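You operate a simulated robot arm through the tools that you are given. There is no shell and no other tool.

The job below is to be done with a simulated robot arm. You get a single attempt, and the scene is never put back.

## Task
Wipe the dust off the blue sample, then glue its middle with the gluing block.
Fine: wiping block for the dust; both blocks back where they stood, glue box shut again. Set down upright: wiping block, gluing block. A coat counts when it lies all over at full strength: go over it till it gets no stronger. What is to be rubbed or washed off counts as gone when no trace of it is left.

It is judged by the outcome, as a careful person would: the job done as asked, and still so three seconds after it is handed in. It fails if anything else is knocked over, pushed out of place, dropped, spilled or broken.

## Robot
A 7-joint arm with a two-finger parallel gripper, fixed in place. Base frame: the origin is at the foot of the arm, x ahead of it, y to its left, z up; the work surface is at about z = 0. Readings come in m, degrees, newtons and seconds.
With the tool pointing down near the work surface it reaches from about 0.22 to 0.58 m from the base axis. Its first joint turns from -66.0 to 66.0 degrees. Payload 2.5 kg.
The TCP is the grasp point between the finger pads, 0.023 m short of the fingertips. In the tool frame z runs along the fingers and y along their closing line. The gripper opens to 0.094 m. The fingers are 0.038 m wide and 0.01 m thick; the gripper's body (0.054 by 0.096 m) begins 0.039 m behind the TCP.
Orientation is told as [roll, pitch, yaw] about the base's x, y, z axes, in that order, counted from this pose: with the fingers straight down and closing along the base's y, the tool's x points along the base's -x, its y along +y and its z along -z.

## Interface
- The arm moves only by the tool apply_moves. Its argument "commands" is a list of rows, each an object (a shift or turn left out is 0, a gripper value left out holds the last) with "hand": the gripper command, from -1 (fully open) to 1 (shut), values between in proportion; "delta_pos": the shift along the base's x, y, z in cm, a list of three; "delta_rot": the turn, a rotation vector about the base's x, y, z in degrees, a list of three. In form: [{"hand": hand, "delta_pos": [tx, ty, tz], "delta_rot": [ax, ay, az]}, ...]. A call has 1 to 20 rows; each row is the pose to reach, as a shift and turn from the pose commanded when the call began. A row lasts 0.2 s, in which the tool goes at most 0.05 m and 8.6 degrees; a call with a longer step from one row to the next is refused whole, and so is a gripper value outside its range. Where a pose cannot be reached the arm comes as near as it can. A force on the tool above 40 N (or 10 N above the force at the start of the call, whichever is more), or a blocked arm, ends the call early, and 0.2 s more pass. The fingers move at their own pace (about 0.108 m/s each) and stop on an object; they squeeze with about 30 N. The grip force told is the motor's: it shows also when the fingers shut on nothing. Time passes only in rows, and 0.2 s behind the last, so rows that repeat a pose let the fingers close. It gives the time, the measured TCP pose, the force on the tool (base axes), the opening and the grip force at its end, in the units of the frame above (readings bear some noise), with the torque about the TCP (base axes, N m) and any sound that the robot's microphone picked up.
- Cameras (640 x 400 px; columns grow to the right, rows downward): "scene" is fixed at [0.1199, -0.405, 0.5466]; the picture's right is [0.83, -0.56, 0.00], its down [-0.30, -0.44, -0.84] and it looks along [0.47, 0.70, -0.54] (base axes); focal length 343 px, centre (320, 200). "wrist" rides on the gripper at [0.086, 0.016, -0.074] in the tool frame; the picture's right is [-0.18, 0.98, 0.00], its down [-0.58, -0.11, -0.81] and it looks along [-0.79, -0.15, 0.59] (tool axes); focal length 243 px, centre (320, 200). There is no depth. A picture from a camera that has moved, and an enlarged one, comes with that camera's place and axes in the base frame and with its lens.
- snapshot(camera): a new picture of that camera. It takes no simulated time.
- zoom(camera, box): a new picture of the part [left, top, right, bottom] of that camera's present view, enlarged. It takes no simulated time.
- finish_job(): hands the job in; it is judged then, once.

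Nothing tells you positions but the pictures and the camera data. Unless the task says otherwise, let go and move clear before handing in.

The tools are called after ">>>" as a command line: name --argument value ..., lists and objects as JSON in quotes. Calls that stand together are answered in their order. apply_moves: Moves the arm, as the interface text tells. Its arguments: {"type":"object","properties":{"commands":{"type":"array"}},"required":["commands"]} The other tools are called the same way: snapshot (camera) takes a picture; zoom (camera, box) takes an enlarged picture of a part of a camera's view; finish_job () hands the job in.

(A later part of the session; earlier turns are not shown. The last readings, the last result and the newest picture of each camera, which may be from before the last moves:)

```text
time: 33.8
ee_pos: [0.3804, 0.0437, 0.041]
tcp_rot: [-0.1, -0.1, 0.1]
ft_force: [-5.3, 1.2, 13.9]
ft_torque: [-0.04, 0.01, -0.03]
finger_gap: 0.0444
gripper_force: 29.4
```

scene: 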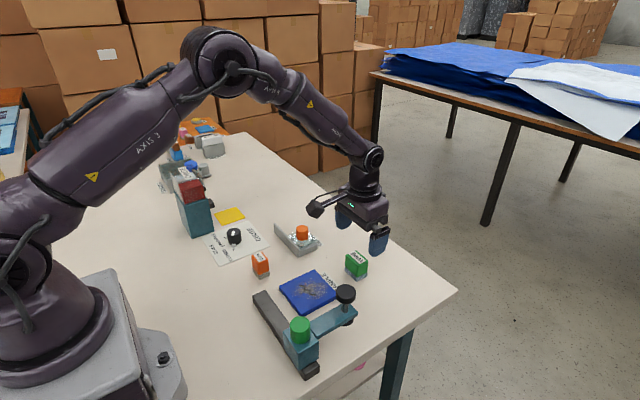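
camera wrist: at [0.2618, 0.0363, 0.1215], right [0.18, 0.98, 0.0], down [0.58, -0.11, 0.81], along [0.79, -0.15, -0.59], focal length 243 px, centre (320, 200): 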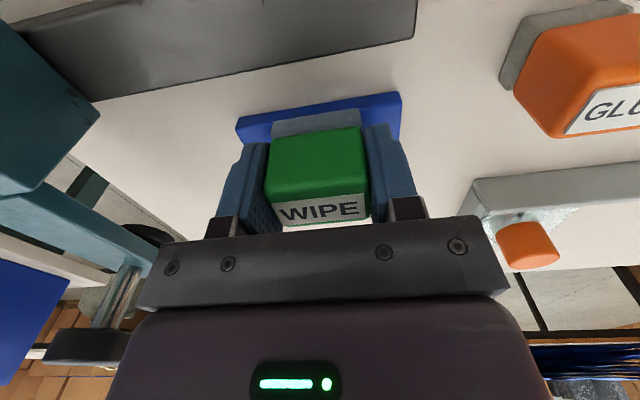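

>>> apply_moves --commands '[{"hand": 1, "delta_pos": [0, -1, 0]}, {"delta_pos": [0, -2, 0]}, {"delta_pos": [0, -3, 0]}, {"delta_pos": [0, -4, 0]}, {"delta_pos": [0, -4.6, 0]}, {"delta_pos": [0, -3.6, 0]}, {"delta_pos": [0, -2.6, 0]}, {"delta_pos": [0, -1.6, 0]}, {"delta_pos": [0, -0.6, 0]}, {"delta_pos": [0, 0, 0]}]'

>>> apply_moves --commands '[{"hand": 1, "delta_pos": [0.8, 0, -0.02]}, {"delta_pos": [1.6, 0, -0.04]}]'

>>> zoom --camera "scene" --box '[270, 240, 360, 320]'

```text
time: 36.0
ee_pos: [0.381, 0.0416, 0.0391]
tcp_rot: [0.0, 0.0, 0.0]
ft_force: [1.7, -2.6, 5.9]
ft_torque: [-0.06, -0.18, -0.03]
finger_gap: 0.0444
gripper_force: 30.4
```

```text
time: 36.6
ee_pos: [0.3957, 0.0432, 0.0389]
tcp_rot: [0.0, 0.0, 0.0]
ft_force: [-2.1, 0.9, 6.8]
ft_torque: [0.02, -0.05, 0.0]
finger_gap: 0.0445
gripper_force: 29.7
```

```text
5.00 times, centred on (315, 280) of scene
camera zoom: at [0.1199, -0.405, 0.5466], right [0.83, -0.56, 0.0], down [-0.3, -0.44, -0.84], along [0.47, 0.7, -0.54], focal length 1716 px, centre (345, -200)
```

zoom: 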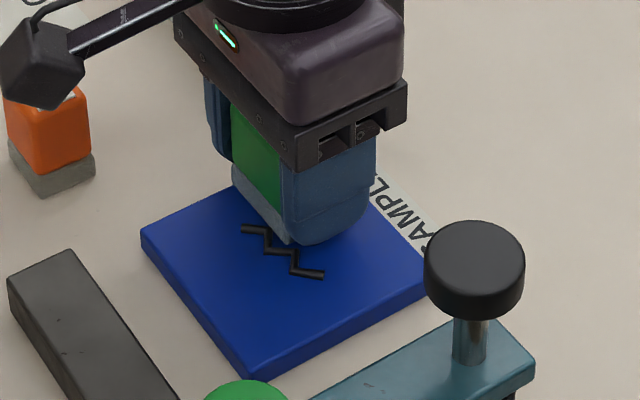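

The part in view looks clean now, and only the zigzag mark in the plate remains. Next are the outer strips at x ≈ 0.395 and 0.411.

>>> apply_moves --commands '[{"hand": 1, "delta_pos": [0, -1, -0.02]}, {"delta_pos": [0, -2, -0.02]}, {"delta_pos": [0, -3, -0.02]}, {"delta_pos": [0, -4, -0.02]}, {"delta_pos": [0, -4.6, -0.02]}, {"delta_pos": [0, -3.6, -0.02]}, {"delta_pos": [0, -2.6, -0.02]}, {"delta_pos": [0, -1.6, -0.02]}, {"delta_pos": [0, -0.6, -0.02]}, {"delta_pos": [0, 0, -0.02]}]'

>>> apply_moves --commands '[{"hand": 1, "delta_pos": [0.8, 0, -0.02]}, {"delta_pos": [1.6, 0, -0.04]}]'

```text
time: 38.8
ee_pos: [0.3981, 0.042, 0.0393]
tcp_rot: [-0.1, -0.1, 0.1]
ft_force: [0.5, -4.3, 15.5]
ft_torque: [-0.1, -0.1, -0.01]
finger_gap: 0.0443
gripper_force: 30.4
```

```text
time: 39.4
ee_pos: [0.4132, 0.0442, 0.0384]
tcp_rot: [0.0, 0.1, 0.2]
ft_force: [-7.4, 1.7, 21.9]
ft_torque: [-0.01, 0.12, 0.0]
finger_gap: 0.0443
gripper_force: 30.1
```

>>> apply_moves --commands '[{"hand": 1, "delta_pos": [0, -1, 0.02]}, {"delta_pos": [0, -2, 0.02]}, {"delta_pos": [0, -3, 0.02]}, {"delta_pos": [0, -4, 0.02]}, {"delta_pos": [0, -4.6, 0.02]}, {"delta_pos": [0, -3.6, 0.02]}, {"delta_pos": [0, -2.6, 0.02]}, {"delta_pos": [0, -1.6, 0.02]}, {"delta_pos": [0, -0.6, 0.02]}, {"delta_pos": [0, 0, 0.02]}]'

>>> apply_moves --commands '[{"hand": 1, "delta_pos": [0, 0, 1]}, {"delta_pos": [2, 0, 4]}, {"delta_pos": [5, -1, 6]}, {"delta_pos": [8, -3, 7]}, {"delta_pos": [8, -3.2, 7]}]'

>>> snapshot --camera "scene"

>>> zoom --camera "scene" --box '[270, 250, 350, 320]'

>>> snapshot --camera "wrist"

```text
time: 41.6
ee_pos: [0.4123, 0.0434, 0.0377]
tcp_rot: [-0.1, -0.1, -0.1]
ft_force: [-0.1, -3.0, 10.1]
ft_torque: [-0.07, -0.15, -0.02]
finger_gap: 0.0443
gripper_force: 30.1
```

```text
time: 42.8
ee_pos: [0.4914, 0.011, 0.1082]
tcp_rot: [0.0, 0.0, 0.1]
ft_force: [1.3, 0.8, -0.3]
ft_torque: [-0.01, 0.0, -0.02]
finger_gap: 0.0445
gripper_force: 30.1
```

```text
taken
```

scene: 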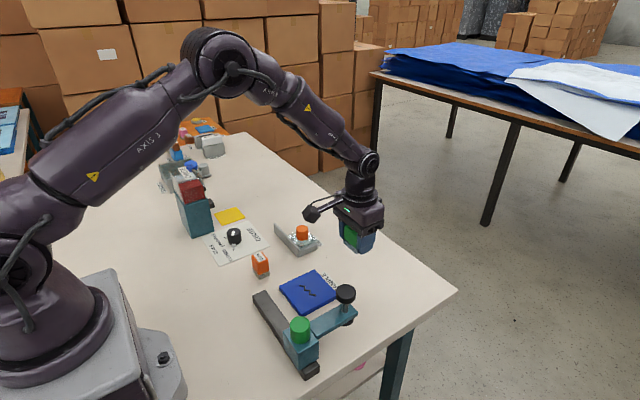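

```text
5.71 times, centred on (310, 285) of scene
camera zoom: at [0.1199, -0.4051, 0.5466], right [0.83, -0.56, 0.0], down [-0.3, -0.44, -0.84], along [0.47, 0.7, -0.54], focal length 1961 px, centre (377, -286)
```

zoom: 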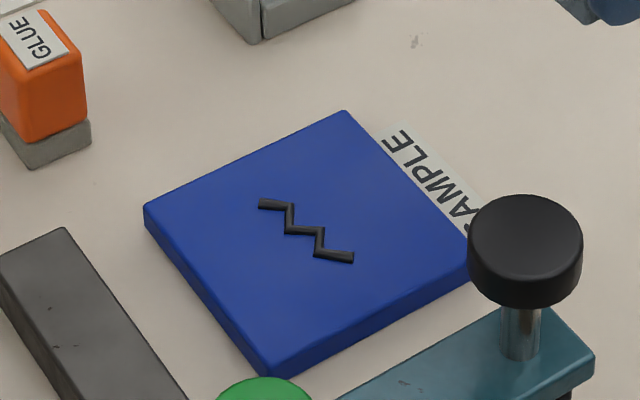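

```text
taken
camera wrist: at [0.4068, 0.0259, 0.1838], right [0.18, 0.98, 0.0], down [0.58, -0.11, 0.81], along [0.79, -0.15, -0.59], focal length 243 px, centre (320, 200)
```

wrist: 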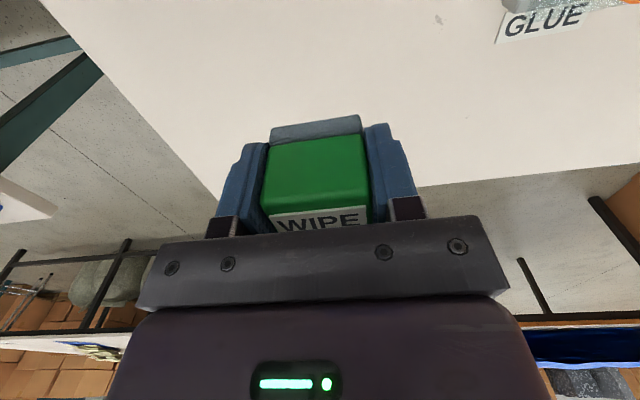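

The plate looks clean. Before putting the wiping block back, I'll look more closely for faint traces.

>>> zoom --camera "scene" --box '[280, 265, 320, 295]'

>>> zoom --camera "scene" --box '[300, 270, 340, 300]'

>>> zoom --camera "scene" --box '[285, 285, 325, 315]'

```text
13.33 times, centred on (300, 280) of scene
camera zoom: at [0.1199, -0.4051, 0.5466], right [0.83, -0.56, 0.0], down [-0.3, -0.44, -0.84], along [0.47, 0.7, -0.54], focal length 4575 px, centre (587, -867)
```

zoom: 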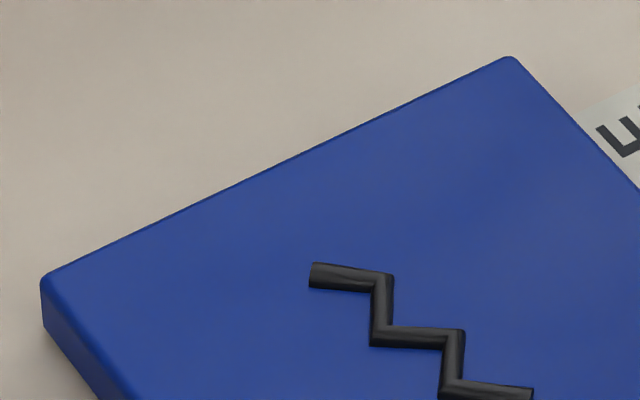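

```text
13.33 times, centred on (320, 285) of scene
camera zoom: at [0.1199, -0.4051, 0.5466], right [0.83, -0.56, 0.0], down [-0.3, -0.44, -0.84], along [0.47, 0.7, -0.54], focal length 4575 px, centre (320, -933)
```

zoom: 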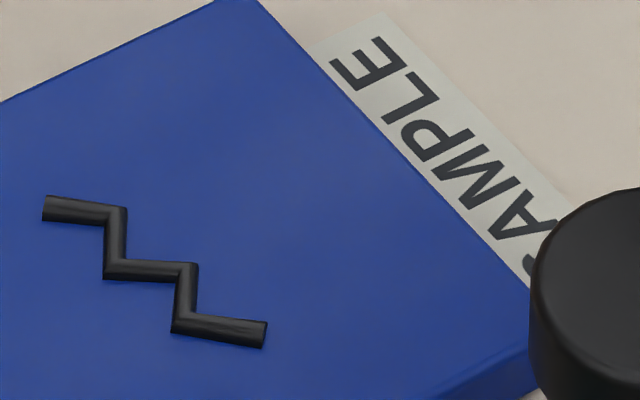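

```text
13.33 times, centred on (305, 300) of scene
camera zoom: at [0.1199, -0.4051, 0.5466], right [0.83, -0.56, 0.0], down [-0.3, -0.44, -0.84], along [0.47, 0.7, -0.54], focal length 4575 px, centre (520, -1133)
```

zoom: 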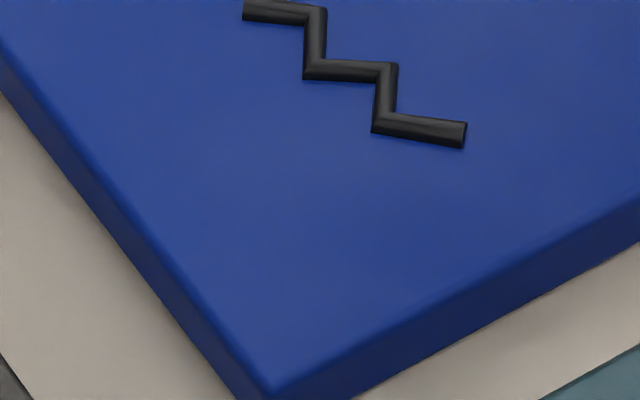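

The plate looks clean even at high zoom, but there's a slight grey cast in places that could be a residue. I'll go over it once more to be safe.

>>> apply_moves --commands '[{"hand": 1, "delta_pos": [-3, 1, 0]}, {"delta_pos": [-6, 2.5, -1]}, {"delta_pos": [-8, 3.2, -3]}, {"delta_pos": [-8, 3.2, -6]}, {"delta_pos": [-8, 3.2, -6.7]}, {"delta_pos": [-8, 3.2, -6.95]}]'

>>> apply_moves --commands '[{"hand": 1, "delta_pos": [0, 0, -0.05]}, {"delta_pos": [0, 0, -0.05]}]'

```text
time: 44.2
ee_pos: [0.4115, 0.0449, 0.0405]
tcp_rot: [0.0, -0.1, 0.0]
ft_force: [0.4, -0.1, -0.2]
ft_torque: [-0.01, -0.01, -0.02]
finger_gap: 0.0446
gripper_force: 30.4
```

```text
time: 44.8
ee_pos: [0.4121, 0.0441, 0.0394]
tcp_rot: [0.0, -0.1, 0.0]
ft_force: [-0.7, -0.3, -1.0]
ft_torque: [0.01, -0.01, -0.02]
finger_gap: 0.0445
gripper_force: 29.6
```

>>> apply_moves --commands '[{"hand": 1, "delta_pos": [0, 0, -0.05]}, {"delta_pos": [0, 0, -0.1]}]'

```text
time: 45.4
ee_pos: [0.4124, 0.0433, 0.0395]
tcp_rot: [0.0, -0.1, 0.0]
ft_force: [0.0, -0.2, -0.4]
ft_torque: [0.01, -0.02, 0.0]
finger_gap: 0.0444
gripper_force: 29.8
```

>>> apply_moves --commands '[{"hand": 1, "delta_pos": [0, 0, -0.05]}, {"delta_pos": [0, 0, -0.08]}]'

```text
time: 46.0
ee_pos: [0.4136, 0.0443, 0.0386]
tcp_rot: [0.0, -0.1, 0.0]
ft_force: [-4.6, 0.8, 12.7]
ft_torque: [-0.02, 0.04, 0.01]
finger_gap: 0.0443
gripper_force: 30.4
```

Contact is 13 N at the far strip. I'll stroke across and back, then step inwards.

>>> apply_moves --commands '[{"hand": 1, "delta_pos": [0, -1, 0]}, {"delta_pos": [0, -2, 0]}, {"delta_pos": [0, -3, 0]}, {"delta_pos": [0, -4, 0]}, {"delta_pos": [0, -4.6, 0]}, {"delta_pos": [-0.8, -4.6, -0.02]}, {"delta_pos": [-1.5, -4.6, -0.03]}, {"delta_pos": [-1.5, -3.6, -0.03]}, {"delta_pos": [-1.5, -2.6, -0.03]}, {"delta_pos": [-1.5, -1.6, -0.03]}, {"delta_pos": [-1.5, -0.6, -0.03]}, {"delta_pos": [-1.5, 0, -0.03]}]'

>>> apply_moves --commands '[{"hand": 1, "delta_pos": [-0.8, 0, -0.03]}, {"delta_pos": [-1.5, 0, -0.05]}]'

```text
time: 48.6
ee_pos: [0.3981, 0.0433, 0.037]
tcp_rot: [0.0, -0.2, -0.1]
ft_force: [1.7, -7.3, 23.8]
ft_torque: [-0.08, -0.03, -0.01]
finger_gap: 0.0442
gripper_force: 30.2
```

```text
time: 49.2
ee_pos: [0.3843, 0.045, 0.0373]
tcp_rot: [0.0, -0.2, 0.0]
ft_force: [6.4, 2.2, 22.1]
ft_torque: [0.01, -0.11, 0.02]
finger_gap: 0.0444
gripper_force: 30.2
```

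>>> apply_moves --commands '[{"hand": 1, "delta_pos": [0, -0.5, 0.03]}, {"delta_pos": [0, -1.5, 0.03]}, {"delta_pos": [0, -2.5, 0.03]}, {"delta_pos": [0, -3.5, 0.03]}, {"delta_pos": [0, -4.6, 0.03]}, {"delta_pos": [-0.8, -4.6, 0.02]}, {"delta_pos": [-1.6, -4.6, 0.01]}, {"delta_pos": [-1.6, -3.6, 0.01]}, {"delta_pos": [-1.6, -2.6, 0.01]}, {"delta_pos": [-1.6, -1.6, 0.01]}, {"delta_pos": [-1.6, -0.6, 0.01]}, {"delta_pos": [-1.6, 0, 0.01]}]'

>>> apply_moves --commands '[{"hand": 1, "delta_pos": [-0.8, 0, -0.03]}, {"delta_pos": [-1.6, 0, -0.05]}]'

```text
time: 51.8
ee_pos: [0.3684, 0.0431, 0.0372]
tcp_rot: [-0.1, -0.1, -0.1]
ft_force: [0.6, -2.0, 5.7]
ft_torque: [-0.02, 0.04, 0.01]
finger_gap: 0.0444
gripper_force: 29.9
```

```text
time: 52.4
ee_pos: [0.3532, 0.0432, 0.0356]
tcp_rot: [0.1, -0.1, 0.0]
ft_force: [0.0, -1.1, 0.1]
ft_torque: [0.02, -0.01, 0.01]
finger_gap: 0.0447
gripper_force: 30.0
```

Contact is lost here and the hand is getting low relative to the block, so I'll check how far it has slipped in the grip.

>>> zoom --camera "wrist" --box '[200, 80, 440, 240]'

>>> zoom --camera "scene" --box '[270, 250, 350, 310]'

```text
2.50 times, centred on (320, 160) of wrist
camera zoom: at [0.2663, 0.0592, 0.1122], right [0.18, 0.98, 0.0], down [0.58, -0.11, 0.81], along [0.79, -0.15, -0.59], focal length 606 px, centre (320, 300)
```

zoom: 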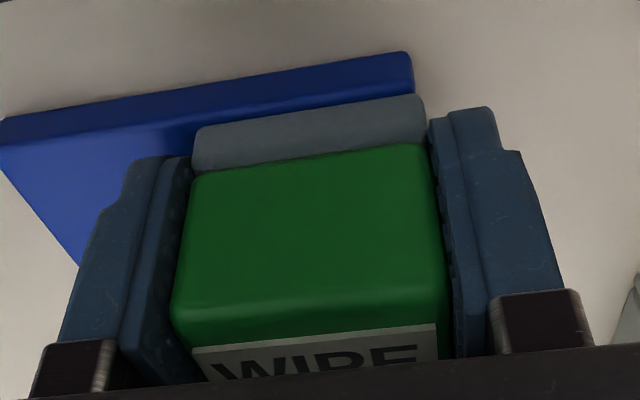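

```text
6.67 times, centred on (310, 280) of scene
camera zoom: at [0.1199, -0.405, 0.5466], right [0.83, -0.56, 0.0], down [-0.3, -0.44, -0.84], along [0.47, 0.7, -0.54], focal length 2287 px, centre (387, -333)
```

zoom: 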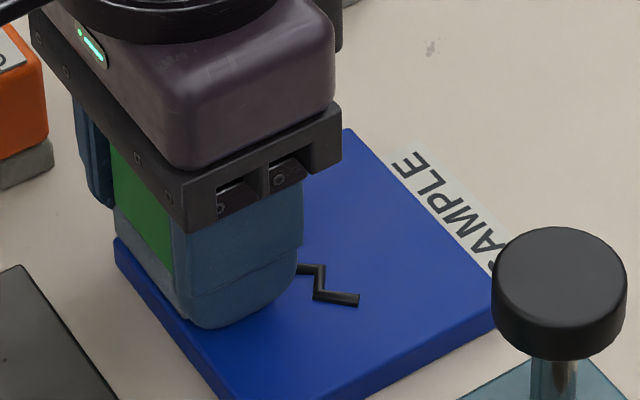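

The fingertips are still about 3–4 mm above the plate, so there's little margin left. I'll make one last gentle stroke on the near strip and then return the block.

>>> apply_moves --commands '[{"hand": 1, "delta_pos": [0, 0, -0.03]}, {"delta_pos": [0, 0, -0.05]}]'

```text
time: 53.0
ee_pos: [0.3524, 0.0435, 0.0373]
tcp_rot: [0.1, -0.3, 0.0]
ft_force: [2.2, 0.6, 4.8]
ft_torque: [-0.02, 0.03, -0.01]
finger_gap: 0.0444
gripper_force: 29.8
```

>>> apply_moves --commands '[{"hand": 1, "delta_pos": [0, -1, -0.01]}, {"delta_pos": [0, -2, -0.01]}, {"delta_pos": [0, -3, -0.01]}, {"delta_pos": [0, -4, -0.01]}, {"delta_pos": [0, -4.6, -0.01]}, {"delta_pos": [0, -3.6, -0.01]}, {"delta_pos": [0, -2.6, -0.01]}, {"delta_pos": [0, -2.6, 1]}, {"delta_pos": [0, -2.6, 3]}, {"delta_pos": [0, -2.6, 5]}, {"delta_pos": [3, -2.7, 5]}, {"delta_pos": [7, -2.9, 5]}, {"delta_pos": [11, -3.1, 5]}, {"delta_pos": [14, -3.3, 5]}, {"delta_pos": [14.6, -3.4, 5]}, {"delta_pos": [14.6, -3.4, 5]}]'

>>> snapshot --camera "wrist"

>>> zoom --camera "scene" --box '[270, 255, 350, 315]'

>>> zoom --camera "scene" --box '[290, 265, 330, 295]'

```text
time: 56.4
ee_pos: [0.4971, 0.0084, 0.0875]
tcp_rot: [0.0, 0.0, 0.0]
ft_force: [0.2, 0.4, -0.6]
ft_torque: [0.01, 0.01, -0.01]
finger_gap: 0.0443
gripper_force: 30.2
```

```text
taken
camera wrist: at [0.4108, 0.0246, 0.1623], right [0.18, 0.98, 0.0], down [0.58, -0.11, 0.81], along [0.79, -0.15, -0.59], focal length 243 px, centre (320, 200)
```

wrist: 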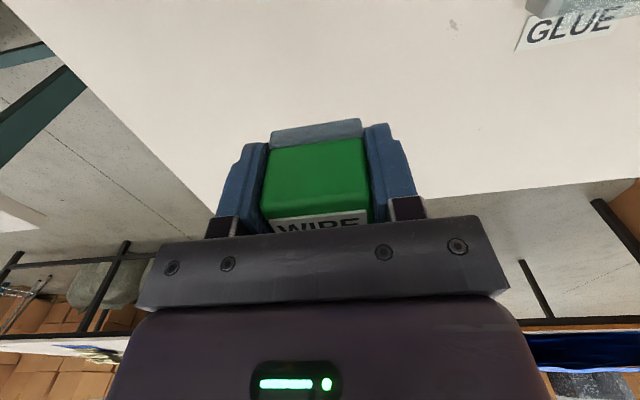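

```text
6.67 times, centred on (310, 285) of scene
camera zoom: at [0.1199, -0.405, 0.5466], right [0.83, -0.56, 0.0], down [-0.3, -0.44, -0.84], along [0.47, 0.7, -0.54], focal length 2287 px, centre (387, -367)
```

zoom: 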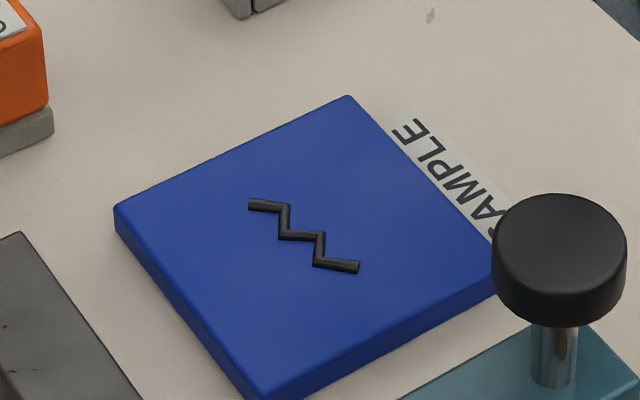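

```text
13.33 times, centred on (310, 280) of scene
camera zoom: at [0.1199, -0.405, 0.5466], right [0.83, -0.56, 0.0], down [-0.3, -0.44, -0.84], along [0.47, 0.7, -0.54], focal length 4575 px, centre (453, -867)
```

zoom: 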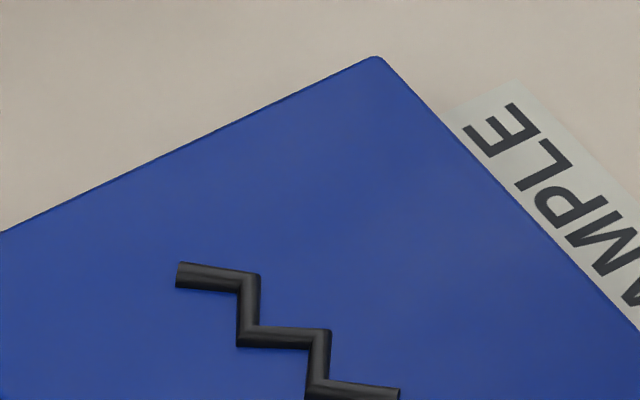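

The plate is spotless at this zoom. Now I'll check how the wipe block sits in the grip so it goes back exactly where it stood.

>>> zoom --camera "wrist" --box '[220, 100, 420, 230]'

>>> zoom --camera "scene" --box '[310, 190, 410, 270]'

```text
3.08 times, centred on (320, 165) of wrist
camera zoom: at [0.4108, 0.0246, 0.1623], right [0.18, 0.98, 0.0], down [0.58, -0.11, 0.81], along [0.79, -0.15, -0.59], focal length 746 px, centre (320, 308)
```

zoom: 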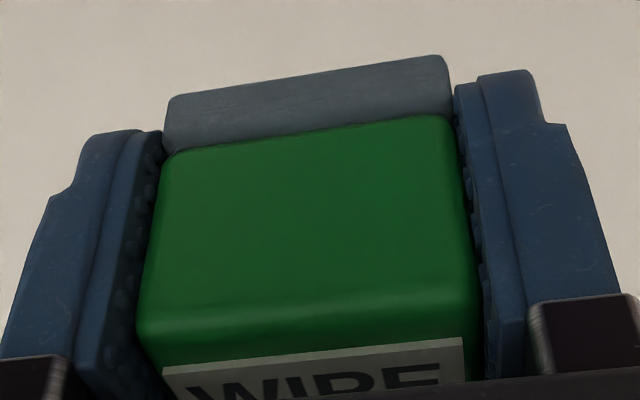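

```text
5.00 times, centred on (360, 230) of scene
camera zoom: at [0.1199, -0.405, 0.5466], right [0.83, -0.56, 0.0], down [-0.3, -0.44, -0.84], along [0.47, 0.7, -0.54], focal length 1716 px, centre (120, 50)
```

zoom: 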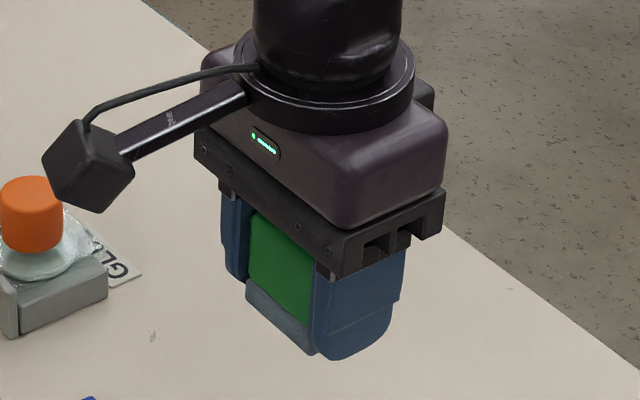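

The block is square in the grip. It needs about +1.7 mm in x and y and roughly 6.1 cm down to stand on its original spot, so I'll lower it carefully.

>>> apply_moves --commands '[{"hand": 1, "delta_pos": [0.17, 0.17, -2]}, {"delta_pos": [0.17, 0.17, -4]}, {"delta_pos": [0.17, 0.17, -5.3]}, {"delta_pos": [0.17, 0.17, -5.8]}, {"delta_pos": [0.17, 0.17, -5.8]}]'

>>> zoom --camera "wrist" --box '[220, 100, 420, 230]'

```text
time: 57.6
ee_pos: [0.4997, 0.0108, 0.0264]
tcp_rot: [0.0, -0.1, 0.0]
ft_force: [0.3, -0.4, -0.3]
ft_torque: [0.0, 0.01, 0.0]
finger_gap: 0.0444
gripper_force: 29.8
```

```text
3.08 times, centred on (320, 165) of wrist
camera zoom: at [0.4134, 0.0261, 0.1025], right [0.18, 0.98, 0.0], down [0.58, -0.11, 0.81], along [0.79, -0.15, -0.59], focal length 746 px, centre (320, 308)
```

zoom: 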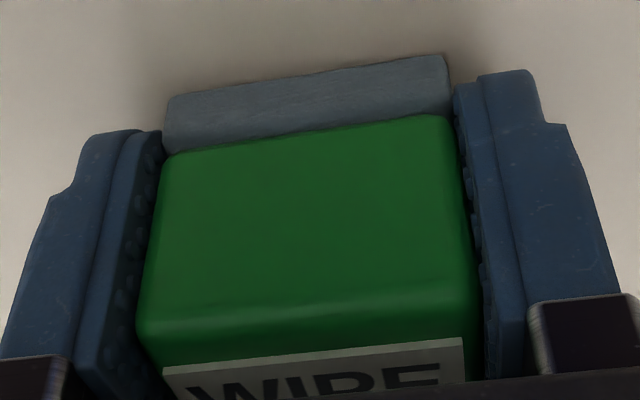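

>>> apply_moves --commands '[{"hand": 1, "delta_pos": [-0.05, 0, -0.05]}, {"delta_pos": [-0.05, 0, -0.1]}]'

>>> apply_moves --commands '[{"hand": 1, "delta_pos": [0, 0, -0.03]}, {"delta_pos": [0, 0, -0.05]}]'

```text
time: 58.2
ee_pos: [0.4981, 0.0105, 0.0276]
tcp_rot: [0.0, -0.1, 0.0]
ft_force: [0.0, 0.6, -0.6]
ft_torque: [-0.03, -0.01, -0.03]
finger_gap: 0.0446
gripper_force: 29.9
```

```text
time: 58.8
ee_pos: [0.4995, 0.0115, 0.0256]
tcp_rot: [0.0, -0.1, 0.0]
ft_force: [0.5, 0.2, -0.3]
ft_torque: [0.0, -0.03, -0.01]
finger_gap: 0.0445
gripper_force: 29.6
```

>>> apply_moves --commands '[{"hand": 1, "delta_pos": [0, 0, -0.03]}, {"delta_pos": [0, 0, -0.05]}]'

>>> apply_moves --commands '[{"hand": 1, "delta_pos": [0, 0, -0.03]}, {"delta_pos": [0, 0, -0.05]}]'

```text
time: 59.4
ee_pos: [0.4988, 0.0108, 0.0259]
tcp_rot: [-0.1, -0.1, 0.0]
ft_force: [0.4, -0.2, -1.7]
ft_torque: [0.04, 0.01, -0.03]
finger_gap: 0.0445
gripper_force: 30.4
```

```text
time: 60.0
ee_pos: [0.4989, 0.0105, 0.0254]
tcp_rot: [-0.1, -0.1, -0.1]
ft_force: [-0.2, 0.4, 0.6]
ft_torque: [0.01, 0.01, 0.02]
finger_gap: 0.0446
gripper_force: 29.9
```

>>> zoom --camera "wrist" --box '[220, 100, 420, 230]'

>>> zoom --camera "scene" --box '[310, 220, 410, 290]'

```text
3.08 times, centred on (320, 165) of wrist
camera zoom: at [0.4122, 0.0259, 0.1001], right [0.18, 0.98, 0.0], down [0.58, -0.11, 0.81], along [0.79, -0.15, -0.59], focal length 746 px, centre (320, 308)
```

zoom: 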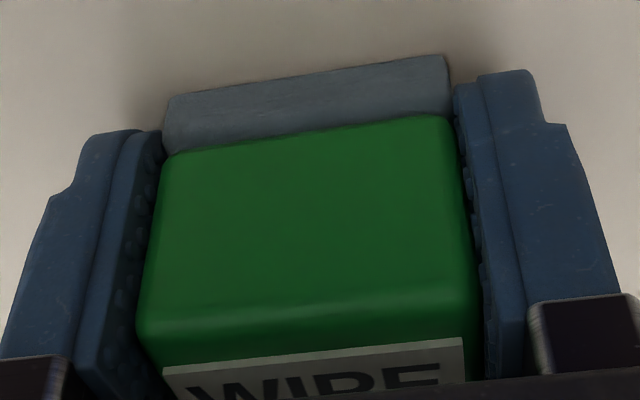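

```text
5.71 times, centred on (360, 255) of scene
camera zoom: at [0.1199, -0.405, 0.5466], right [0.83, -0.56, 0.0], down [-0.3, -0.44, -0.84], along [0.47, 0.7, -0.54], focal length 1961 px, centre (91, -114)
```

zoom: 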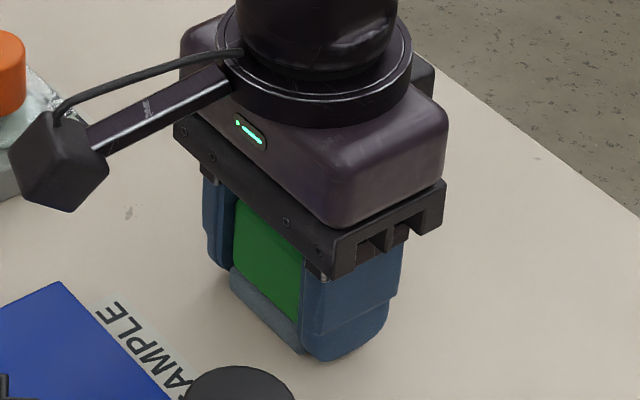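

>>> apply_moves --commands '[{"hand": 1, "delta_pos": [0, 0, -0.04]}, {"delta_pos": [0, 0, -0.06]}]'

```text
time: 60.6
ee_pos: [0.4989, 0.0102, 0.0251]
tcp_rot: [0.0, -0.2, 0.0]
ft_force: [-1.3, -0.8, 6.2]
ft_torque: [-0.06, 0.08, -0.01]
finger_gap: 0.0445
gripper_force: 30.3
```

It touches down with a gentle 6 N. I'll open the fingers and rise clear.

>>> apply_moves --commands '[{"hand": 0, "delta_pos": [0, 0, 0.02]}, {"hand": -0.3, "delta_pos": [0, 0, 0.05]}, {"hand": -0.6, "delta_pos": [0, 0, 0.05]}, {"hand": -0.6, "delta_pos": [0, 0, 0.1]}, {"hand": -0.6, "delta_pos": [0, 0, 2]}, {"hand": -0.8, "delta_pos": [0, 0, 5]}, {"hand": -1, "delta_pos": [0, 0, 9]}, {"hand": -1, "delta_pos": [0, 0, 9]}]'

>>> snapshot --camera "wrist"

>>> zoom --camera "scene" --box '[300, 190, 420, 290]'

```text
time: 62.4
ee_pos: [0.4994, 0.011, 0.1172]
tcp_rot: [0.0, 0.0, 0.1]
ft_force: [-0.5, -0.4, 1.2]
ft_torque: [-0.01, -0.02, 0.02]
finger_gap: 0.0942
gripper_force: 0.0
```

```text
taken
camera wrist: at [0.413, 0.0262, 0.1916], right [0.18, 0.98, 0.0], down [0.58, -0.11, 0.81], along [0.79, -0.15, -0.59], focal length 243 px, centre (320, 200)
```

wrist: 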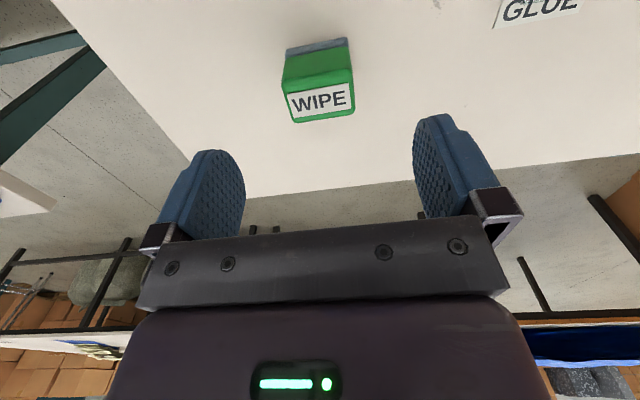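

```text
4.00 times, centred on (360, 240) of scene
camera zoom: at [0.1199, -0.405, 0.5466], right [0.83, -0.56, 0.0], down [-0.3, -0.44, -0.84], along [0.47, 0.7, -0.54], focal length 1372 px, centre (160, 40)
```

zoom: 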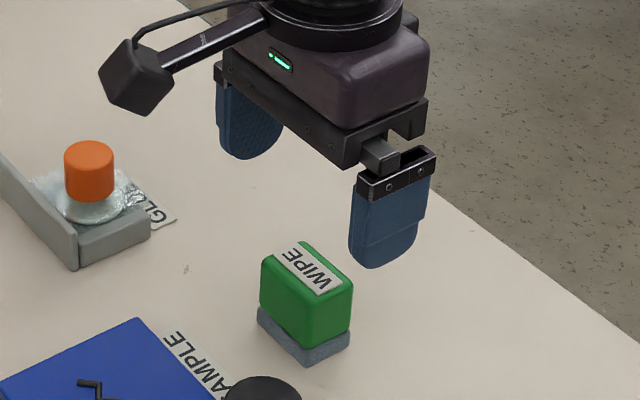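

The wiping block stands upright exactly where it was. Next I'll go above the glue box knob at about (0.447, 0.155).

>>> apply_moves --commands '[{"hand": -1, "delta_pos": [-1, 3, 1]}, {"delta_pos": [-2.5, 7, 1]}, {"delta_pos": [-4, 11, 1]}, {"delta_pos": [-5.2, 14.4, 1]}, {"delta_pos": [-5.2, 14.4, 0]}, {"delta_pos": [-5.2, 14.4, 0]}]'

>>> snapshot --camera "wrist"

>>> zoom --camera "scene" --box '[250, 170, 370, 270]'

```text
time: 63.8
ee_pos: [0.4454, 0.1534, 0.1133]
tcp_rot: [0.0, -0.1, 0.1]
ft_force: [-0.2, -0.6, -1.0]
ft_torque: [0.01, -0.01, 0.04]
finger_gap: 0.0941
gripper_force: 0.1
```

```text
taken
camera wrist: at [0.359, 0.1689, 0.1879], right [0.18, 0.98, 0.0], down [0.58, -0.11, 0.81], along [0.79, -0.15, -0.59], focal length 243 px, centre (320, 200)
```

wrist: 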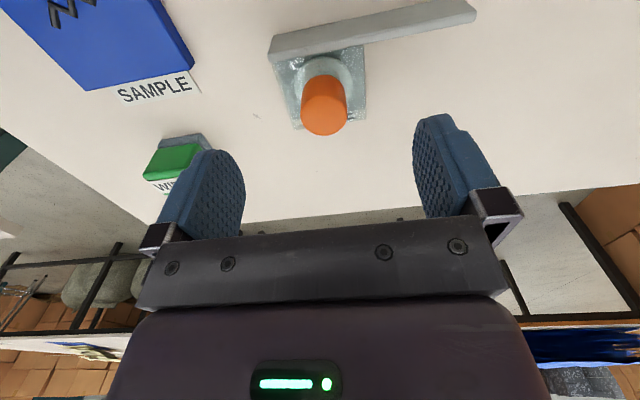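

```text
4.00 times, centred on (310, 220) of scene
camera zoom: at [0.1199, -0.405, 0.5466], right [0.83, -0.56, 0.0], down [-0.3, -0.44, -0.84], along [0.47, 0.7, -0.54], focal length 1372 px, centre (360, 120)
```

zoom: 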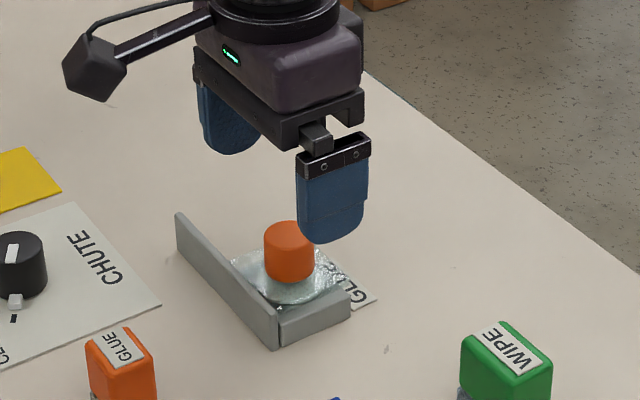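

The knob's top centre is at about (0.447, 0.155). I'll adjust slightly, lower to z ≈ 0.054 and grip it.

>>> apply_moves --commands '[{"hand": -1, "delta_pos": [0.15, 0.2, -1.5]}, {"delta_pos": [0.15, 0.2, -3]}, {"delta_pos": [0.15, 0.2, -4.5]}, {"delta_pos": [0.15, 0.2, -5.5]}, {"delta_pos": [0.15, 0.2, -5.9]}, {"delta_pos": [0.15, 0.2, -5.9]}]'

>>> snapshot --camera "wrist"

>>> zoom --camera "scene" --box '[250, 190, 350, 270]'

```text
time: 65.2
ee_pos: [0.447, 0.1563, 0.057]
tcp_rot: [0.0, -0.1, 0.0]
ft_force: [0.1, -0.2, 0.0]
ft_torque: [-0.03, -0.01, -0.01]
finger_gap: 0.0938
gripper_force: 0.0
```

```text
taken
camera wrist: at [0.3611, 0.1717, 0.1318], right [0.18, 0.98, 0.0], down [0.58, -0.11, 0.81], along [0.79, -0.15, -0.59], focal length 243 px, centre (320, 200)
```

wrist: 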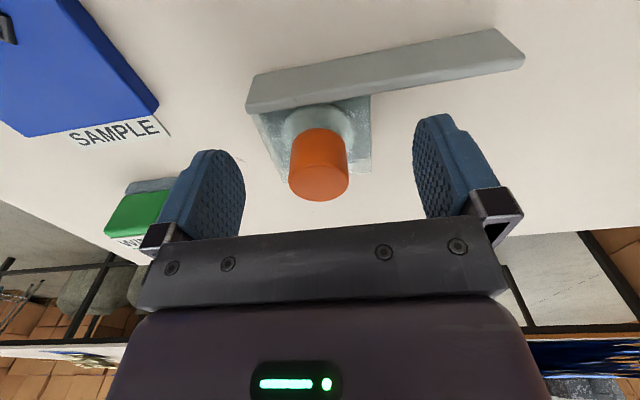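

```text
5.00 times, centred on (300, 230) of scene
camera zoom: at [0.1199, -0.405, 0.5466], right [0.83, -0.56, 0.0], down [-0.3, -0.44, -0.84], along [0.47, 0.7, -0.54], focal length 1716 px, centre (420, 50)
```

zoom: 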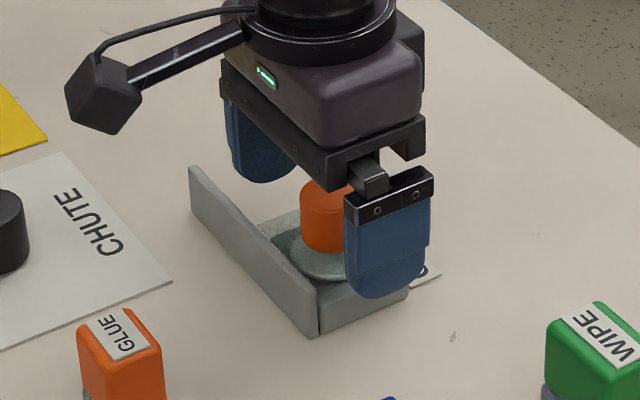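

>>> apply_moves --commands '[{"hand": -1, "delta_pos": [0, 0, -0.25]}, {"hand": 0, "delta_pos": [0, 0, -0.25]}, {"hand": 0.4, "delta_pos": [0, 0, -0.25]}, {"hand": 1, "delta_pos": [0, 0, -0.25]}, {"hand": 1, "delta_pos": [0, 0, -0.25]}, {"hand": 1, "delta_pos": [0, 0, -0.25]}]'

>>> snapshot --camera "wrist"

```text
time: 66.6
ee_pos: [0.4471, 0.1577, 0.0538]
tcp_rot: [0.0, -0.2, 0.0]
ft_force: [1.0, -0.7, -1.8]
ft_torque: [0.39, 0.0, 0.03]
finger_gap: 0.0289
gripper_force: 45.1
```

```text
taken
camera wrist: at [0.3607, 0.1718, 0.1291], right [0.18, 0.98, 0.0], down [0.58, -0.11, 0.81], along [0.79, -0.15, -0.59], focal length 243 px, centre (320, 200)
```

wrist: 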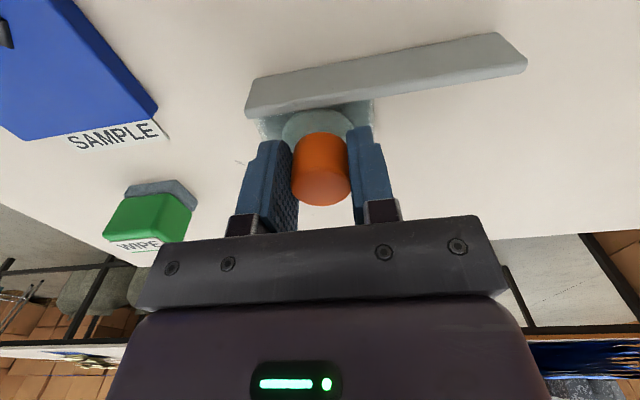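

The knob is gripped. I'll test a small slide along the rail in +y and watch the force.

>>> apply_moves --commands '[{"hand": 1, "delta_pos": [0, 0.2, 0]}, {"delta_pos": [0, 0.4, 0]}, {"delta_pos": [0, 0.6, 0]}, {"delta_pos": [0, 0.8, 0]}]'

>>> snapshot --camera "wrist"

>>> zoom --camera "scene" --box '[250, 190, 350, 270]'

```text
time: 67.6
ee_pos: [0.4473, 0.1647, 0.0543]
tcp_rot: [0.0, 0.1, 0.1]
ft_force: [-14.8, 0.7, 11.6]
ft_torque: [-0.38, 0.04, 0.03]
finger_gap: 0.0289
gripper_force: 45.6
```

```text
taken
camera wrist: at [0.361, 0.1806, 0.1294], right [0.18, 0.98, 0.0], down [0.58, -0.11, 0.81], along [0.79, -0.15, -0.59], focal length 243 px, centre (320, 200)
```

wrist: 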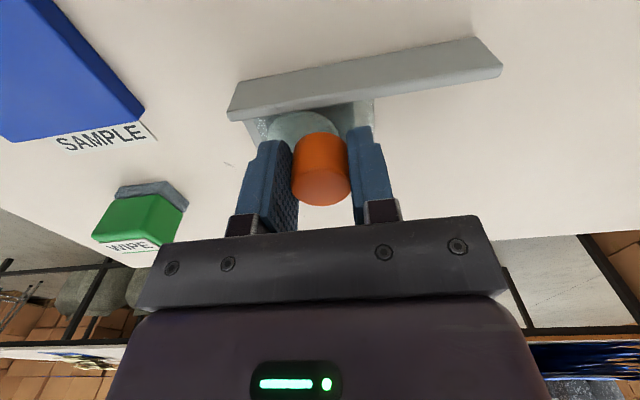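

```text
5.00 times, centred on (300, 230) of scene
camera zoom: at [0.1199, -0.4051, 0.5466], right [0.83, -0.56, 0.0], down [-0.3, -0.44, -0.84], along [0.47, 0.7, -0.54], focal length 1716 px, centre (420, 50)
```

zoom: 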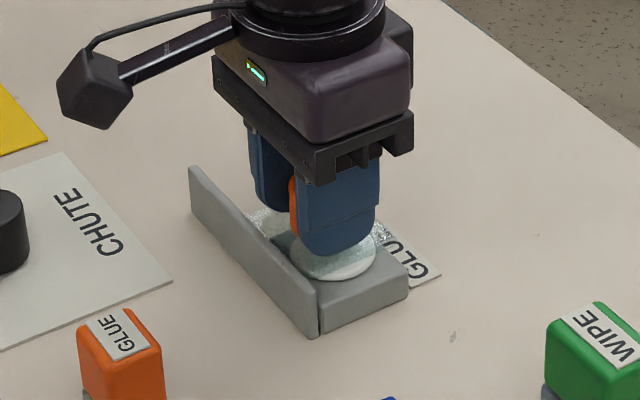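

>>> zoom --camera "wrist" --box '[210, 80, 410, 215]'

>>> zoom --camera "scene" --box '[280, 220, 340, 265]'

```text
2.96 times, centred on (310, 148) of wrist
camera zoom: at [0.361, 0.1806, 0.1294], right [0.18, 0.98, 0.0], down [0.58, -0.11, 0.81], along [0.79, -0.15, -0.59], focal length 719 px, centre (350, 356)
```

zoom: 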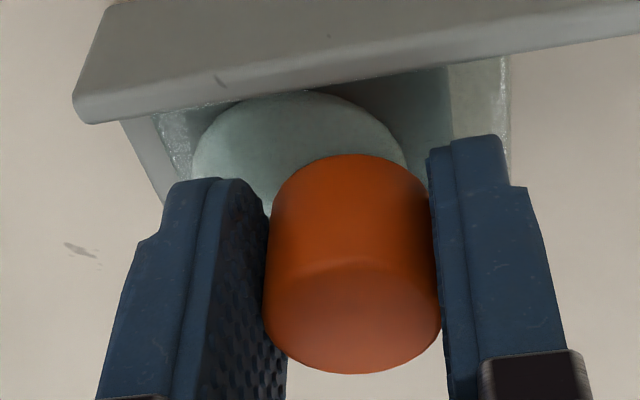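

```text
8.89 times, centred on (310, 242) of scene
camera zoom: at [0.1199, -0.4051, 0.5466], right [0.83, -0.56, 0.0], down [-0.3, -0.44, -0.84], along [0.47, 0.7, -0.54], focal length 3050 px, centre (409, -178)
```

zoom: 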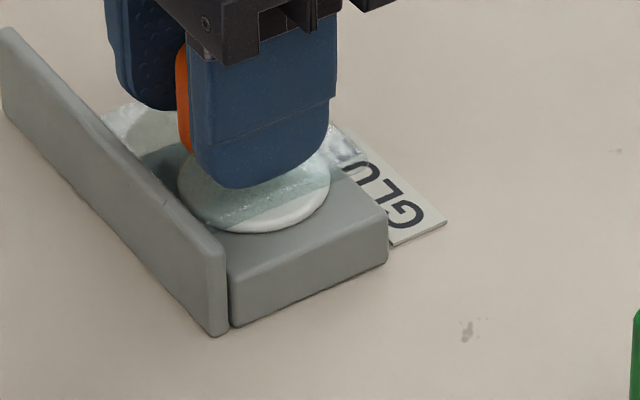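

The lid is a clear plate that slides along +y with the knob, and the white glue pad underneath is starting to show. I'll relieve the small side load and slide it further.

>>> apply_moves --commands '[{"hand": 1, "delta_pos": [-0.04, 0.2, 0.03]}, {"delta_pos": [-0.04, 0.6, 0.03]}, {"delta_pos": [-0.04, 1.0, 0.03]}, {"delta_pos": [-0.04, 1.4, 0.03]}]'

```text
time: 68.6
ee_pos: [0.4464, 0.1784, 0.0545]
tcp_rot: [0.0, -0.2, -0.1]
ft_force: [-12.8, 1.0, 18.5]
ft_torque: [-0.34, 0.67, -0.15]
finger_gap: 0.0292
gripper_force: 45.0
```

>>> apply_moves --commands '[{"hand": 1, "delta_pos": [-0.05, 0.2, 0.06]}, {"delta_pos": [-0.05, 0.6, 0.06]}, {"delta_pos": [-0.05, 1.0, 0.06]}, {"delta_pos": [-0.05, 1.4, 0.06]}]'

>>> zoom --camera "scene" --box '[270, 200, 350, 260]'

```text
time: 69.6
ee_pos: [0.4475, 0.1929, 0.0544]
tcp_rot: [-0.1, -0.2, 0.0]
ft_force: [1.6, -0.4, -8.9]
ft_torque: [0.47, -1.16, -0.14]
finger_gap: 0.0292
gripper_force: 45.1
```

```text
6.67 times, centred on (310, 230) of scene
camera zoom: at [0.1199, -0.405, 0.5466], right [0.83, -0.56, 0.0], down [-0.3, -0.44, -0.84], along [0.47, 0.7, -0.54], focal length 2287 px, centre (387, 0)
```

zoom: 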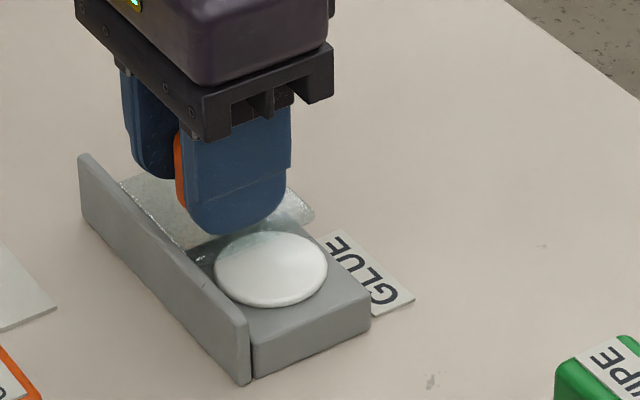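

The lid is sliding well and the white glue pad is mostly exposed. I'll continue to about 6 cm of travel.

>>> apply_moves --commands '[{"hand": 1, "delta_pos": [0, 0.3, -0.02]}, {"delta_pos": [0, 0.7, -0.02]}, {"delta_pos": [0, 1.1, -0.02]}]'

```text
time: 70.4
ee_pos: [0.4461, 0.204, 0.0531]
tcp_rot: [0.0, 0.0, 0.1]
ft_force: [-5.9, -1.2, 7.8]
ft_torque: [0.45, 0.59, 0.15]
finger_gap: 0.0291
gripper_force: 44.3
```

>>> apply_moves --commands '[{"hand": 1, "delta_pos": [-0.02, 0.3, 0.02]}, {"delta_pos": [-0.02, 0.6, 0.02]}, {"delta_pos": [-0.02, 0.9, 0.02]}]'

>>> zoom --camera "scene" --box '[270, 200, 350, 260]'

```text
time: 71.2
ee_pos: [0.4484, 0.2125, 0.0538]
tcp_rot: [0.0, -0.3, 0.0]
ft_force: [2.4, -0.7, -5.4]
ft_torque: [0.52, 0.56, -0.01]
finger_gap: 0.0291
gripper_force: 45.0
```

```text
6.67 times, centred on (310, 230) of scene
camera zoom: at [0.1199, -0.405, 0.5466], right [0.83, -0.56, 0.0], down [-0.3, -0.44, -0.84], along [0.47, 0.7, -0.54], focal length 2287 px, centre (387, 0)
```

zoom: 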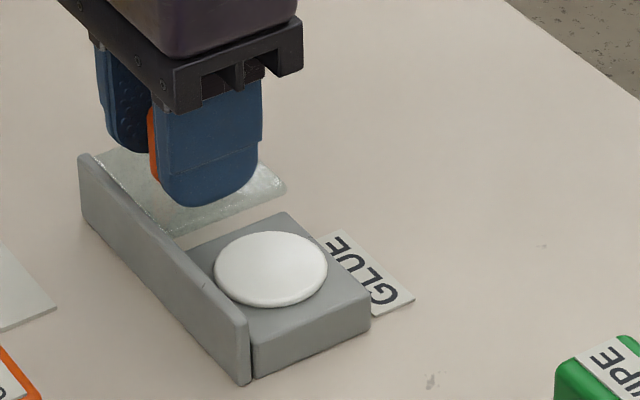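

The pad is fully exposed and the lid is about 5.6 cm open. I'll release the knob with only a small opening, so the finger stays off the glue, and rise straight up.

>>> apply_moves --commands '[{"hand": 0.2, "delta_pos": [0, 0, 0]}, {"hand": 0.2, "delta_pos": [0, 0, 0]}, {"hand": 0.2, "delta_pos": [0, 0, 1]}, {"hand": 0.2, "delta_pos": [0, 0, 3]}, {"hand": -0.4, "delta_pos": [0, 0, 6]}, {"hand": -1, "delta_pos": [0, 0, 8]}, {"hand": -1, "delta_pos": [0, 0, 8]}]'

>>> snapshot --camera "wrist"

>>> zoom --camera "scene" --box '[240, 190, 360, 280]'

```text
time: 72.8
ee_pos: [0.4466, 0.2152, 0.1346]
tcp_rot: [0.0, 0.0, 0.0]
ft_force: [-0.3, 0.3, 0.3]
ft_torque: [-0.01, 0.03, 0.0]
finger_gap: 0.0939
gripper_force: 0.0
```

```text
taken
camera wrist: at [0.3608, 0.23, 0.2099], right [0.18, 0.98, 0.0], down [0.58, -0.11, 0.81], along [0.79, -0.15, -0.59], focal length 243 px, centre (320, 200)
```

wrist: 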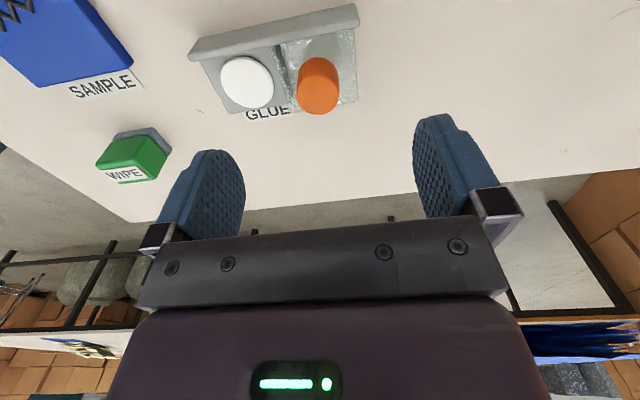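

```text
4.44 times, centred on (300, 235) of scene
camera zoom: at [0.1199, -0.405, 0.5466], right [0.83, -0.56, 0.0], down [-0.3, -0.44, -0.84], along [0.47, 0.7, -0.54], focal length 1525 px, centre (409, 44)
```

zoom: 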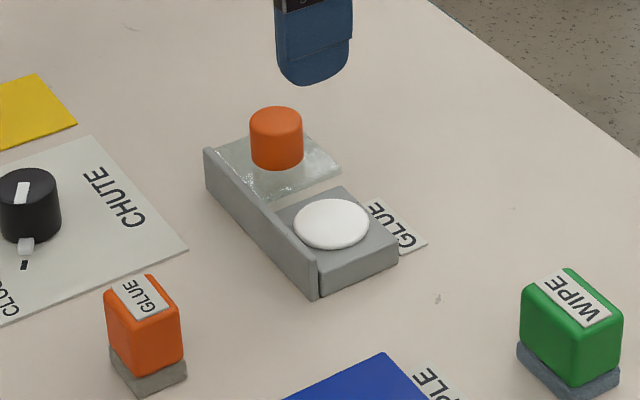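

The lid stays open, and the glue pad is centred at about (0.447, 0.156) with a radius of about 2 cm. Now I'll go above the gluing block at (0.325, 0.128), with a narrower opening to stay clear of the clamp bar.

>>> apply_moves --commands '[{"hand": -0.3, "delta_pos": [-3, -2, 0]}, {"hand": -0.3, "delta_pos": [-7, -5, 0]}, {"hand": -0.3, "delta_pos": [-10.5, -7.5, 0]}, {"hand": -0.3, "delta_pos": [-12.2, -8.6, -1]}, {"hand": -0.3, "delta_pos": [-12.2, -8.6, -2]}, {"hand": -0.3, "delta_pos": [-12.2, -8.6, -2]}]'

>>> snapshot --camera "wrist"

>>> zoom --camera "wrist" --box '[240, 0, 440, 130]'

>>> zoom --camera "scene" --box '[210, 200, 330, 290]'

```text
time: 74.2
ee_pos: [0.326, 0.1282, 0.1153]
tcp_rot: [0.0, -0.1, 0.0]
ft_force: [0.0, 0.0, 0.3]
ft_torque: [-0.02, -0.01, 0.03]
finger_gap: 0.0612
gripper_force: 0.0
```

```text
taken
camera wrist: at [0.2395, 0.143, 0.19], right [0.18, 0.98, 0.0], down [0.58, -0.11, 0.81], along [0.79, -0.15, -0.59], focal length 243 px, centre (320, 200)
```

wrist: 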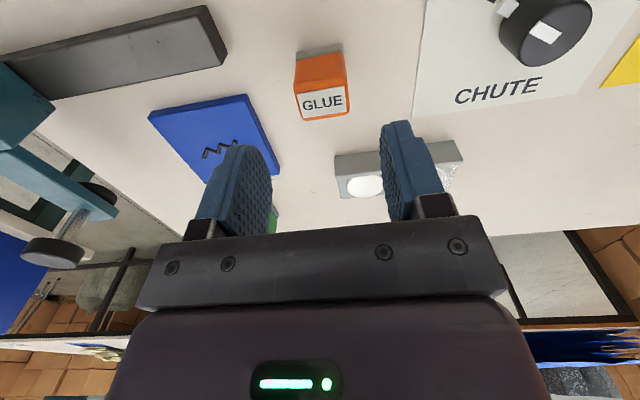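

```text
3.08 times, centred on (340, 65) of wrist
camera zoom: at [0.2395, 0.143, 0.19], right [0.18, 0.98, 0.0], down [0.58, -0.11, 0.81], along [0.79, -0.15, -0.59], focal length 746 px, centre (258, 615)
```

zoom: 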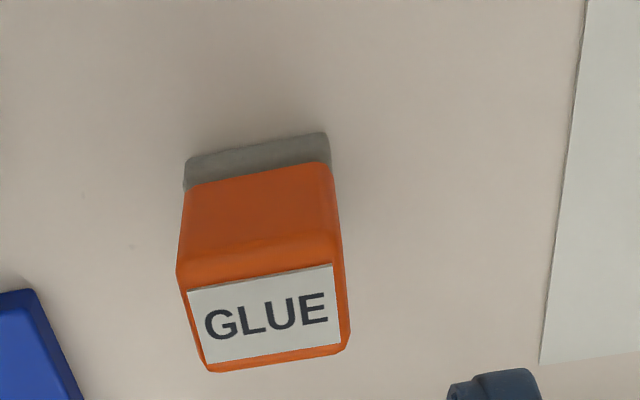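

```text
4.44 times, centred on (270, 245) of scene
camera zoom: at [0.1199, -0.405, 0.5466], right [0.83, -0.56, 0.0], down [-0.3, -0.44, -0.84], along [0.47, 0.7, -0.54], focal length 1525 px, centre (542, 0)
```

zoom: 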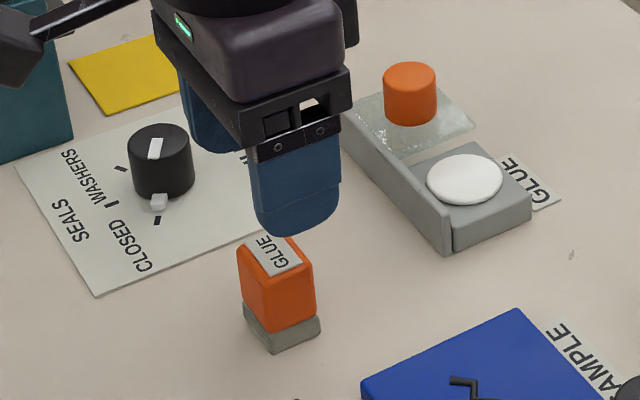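

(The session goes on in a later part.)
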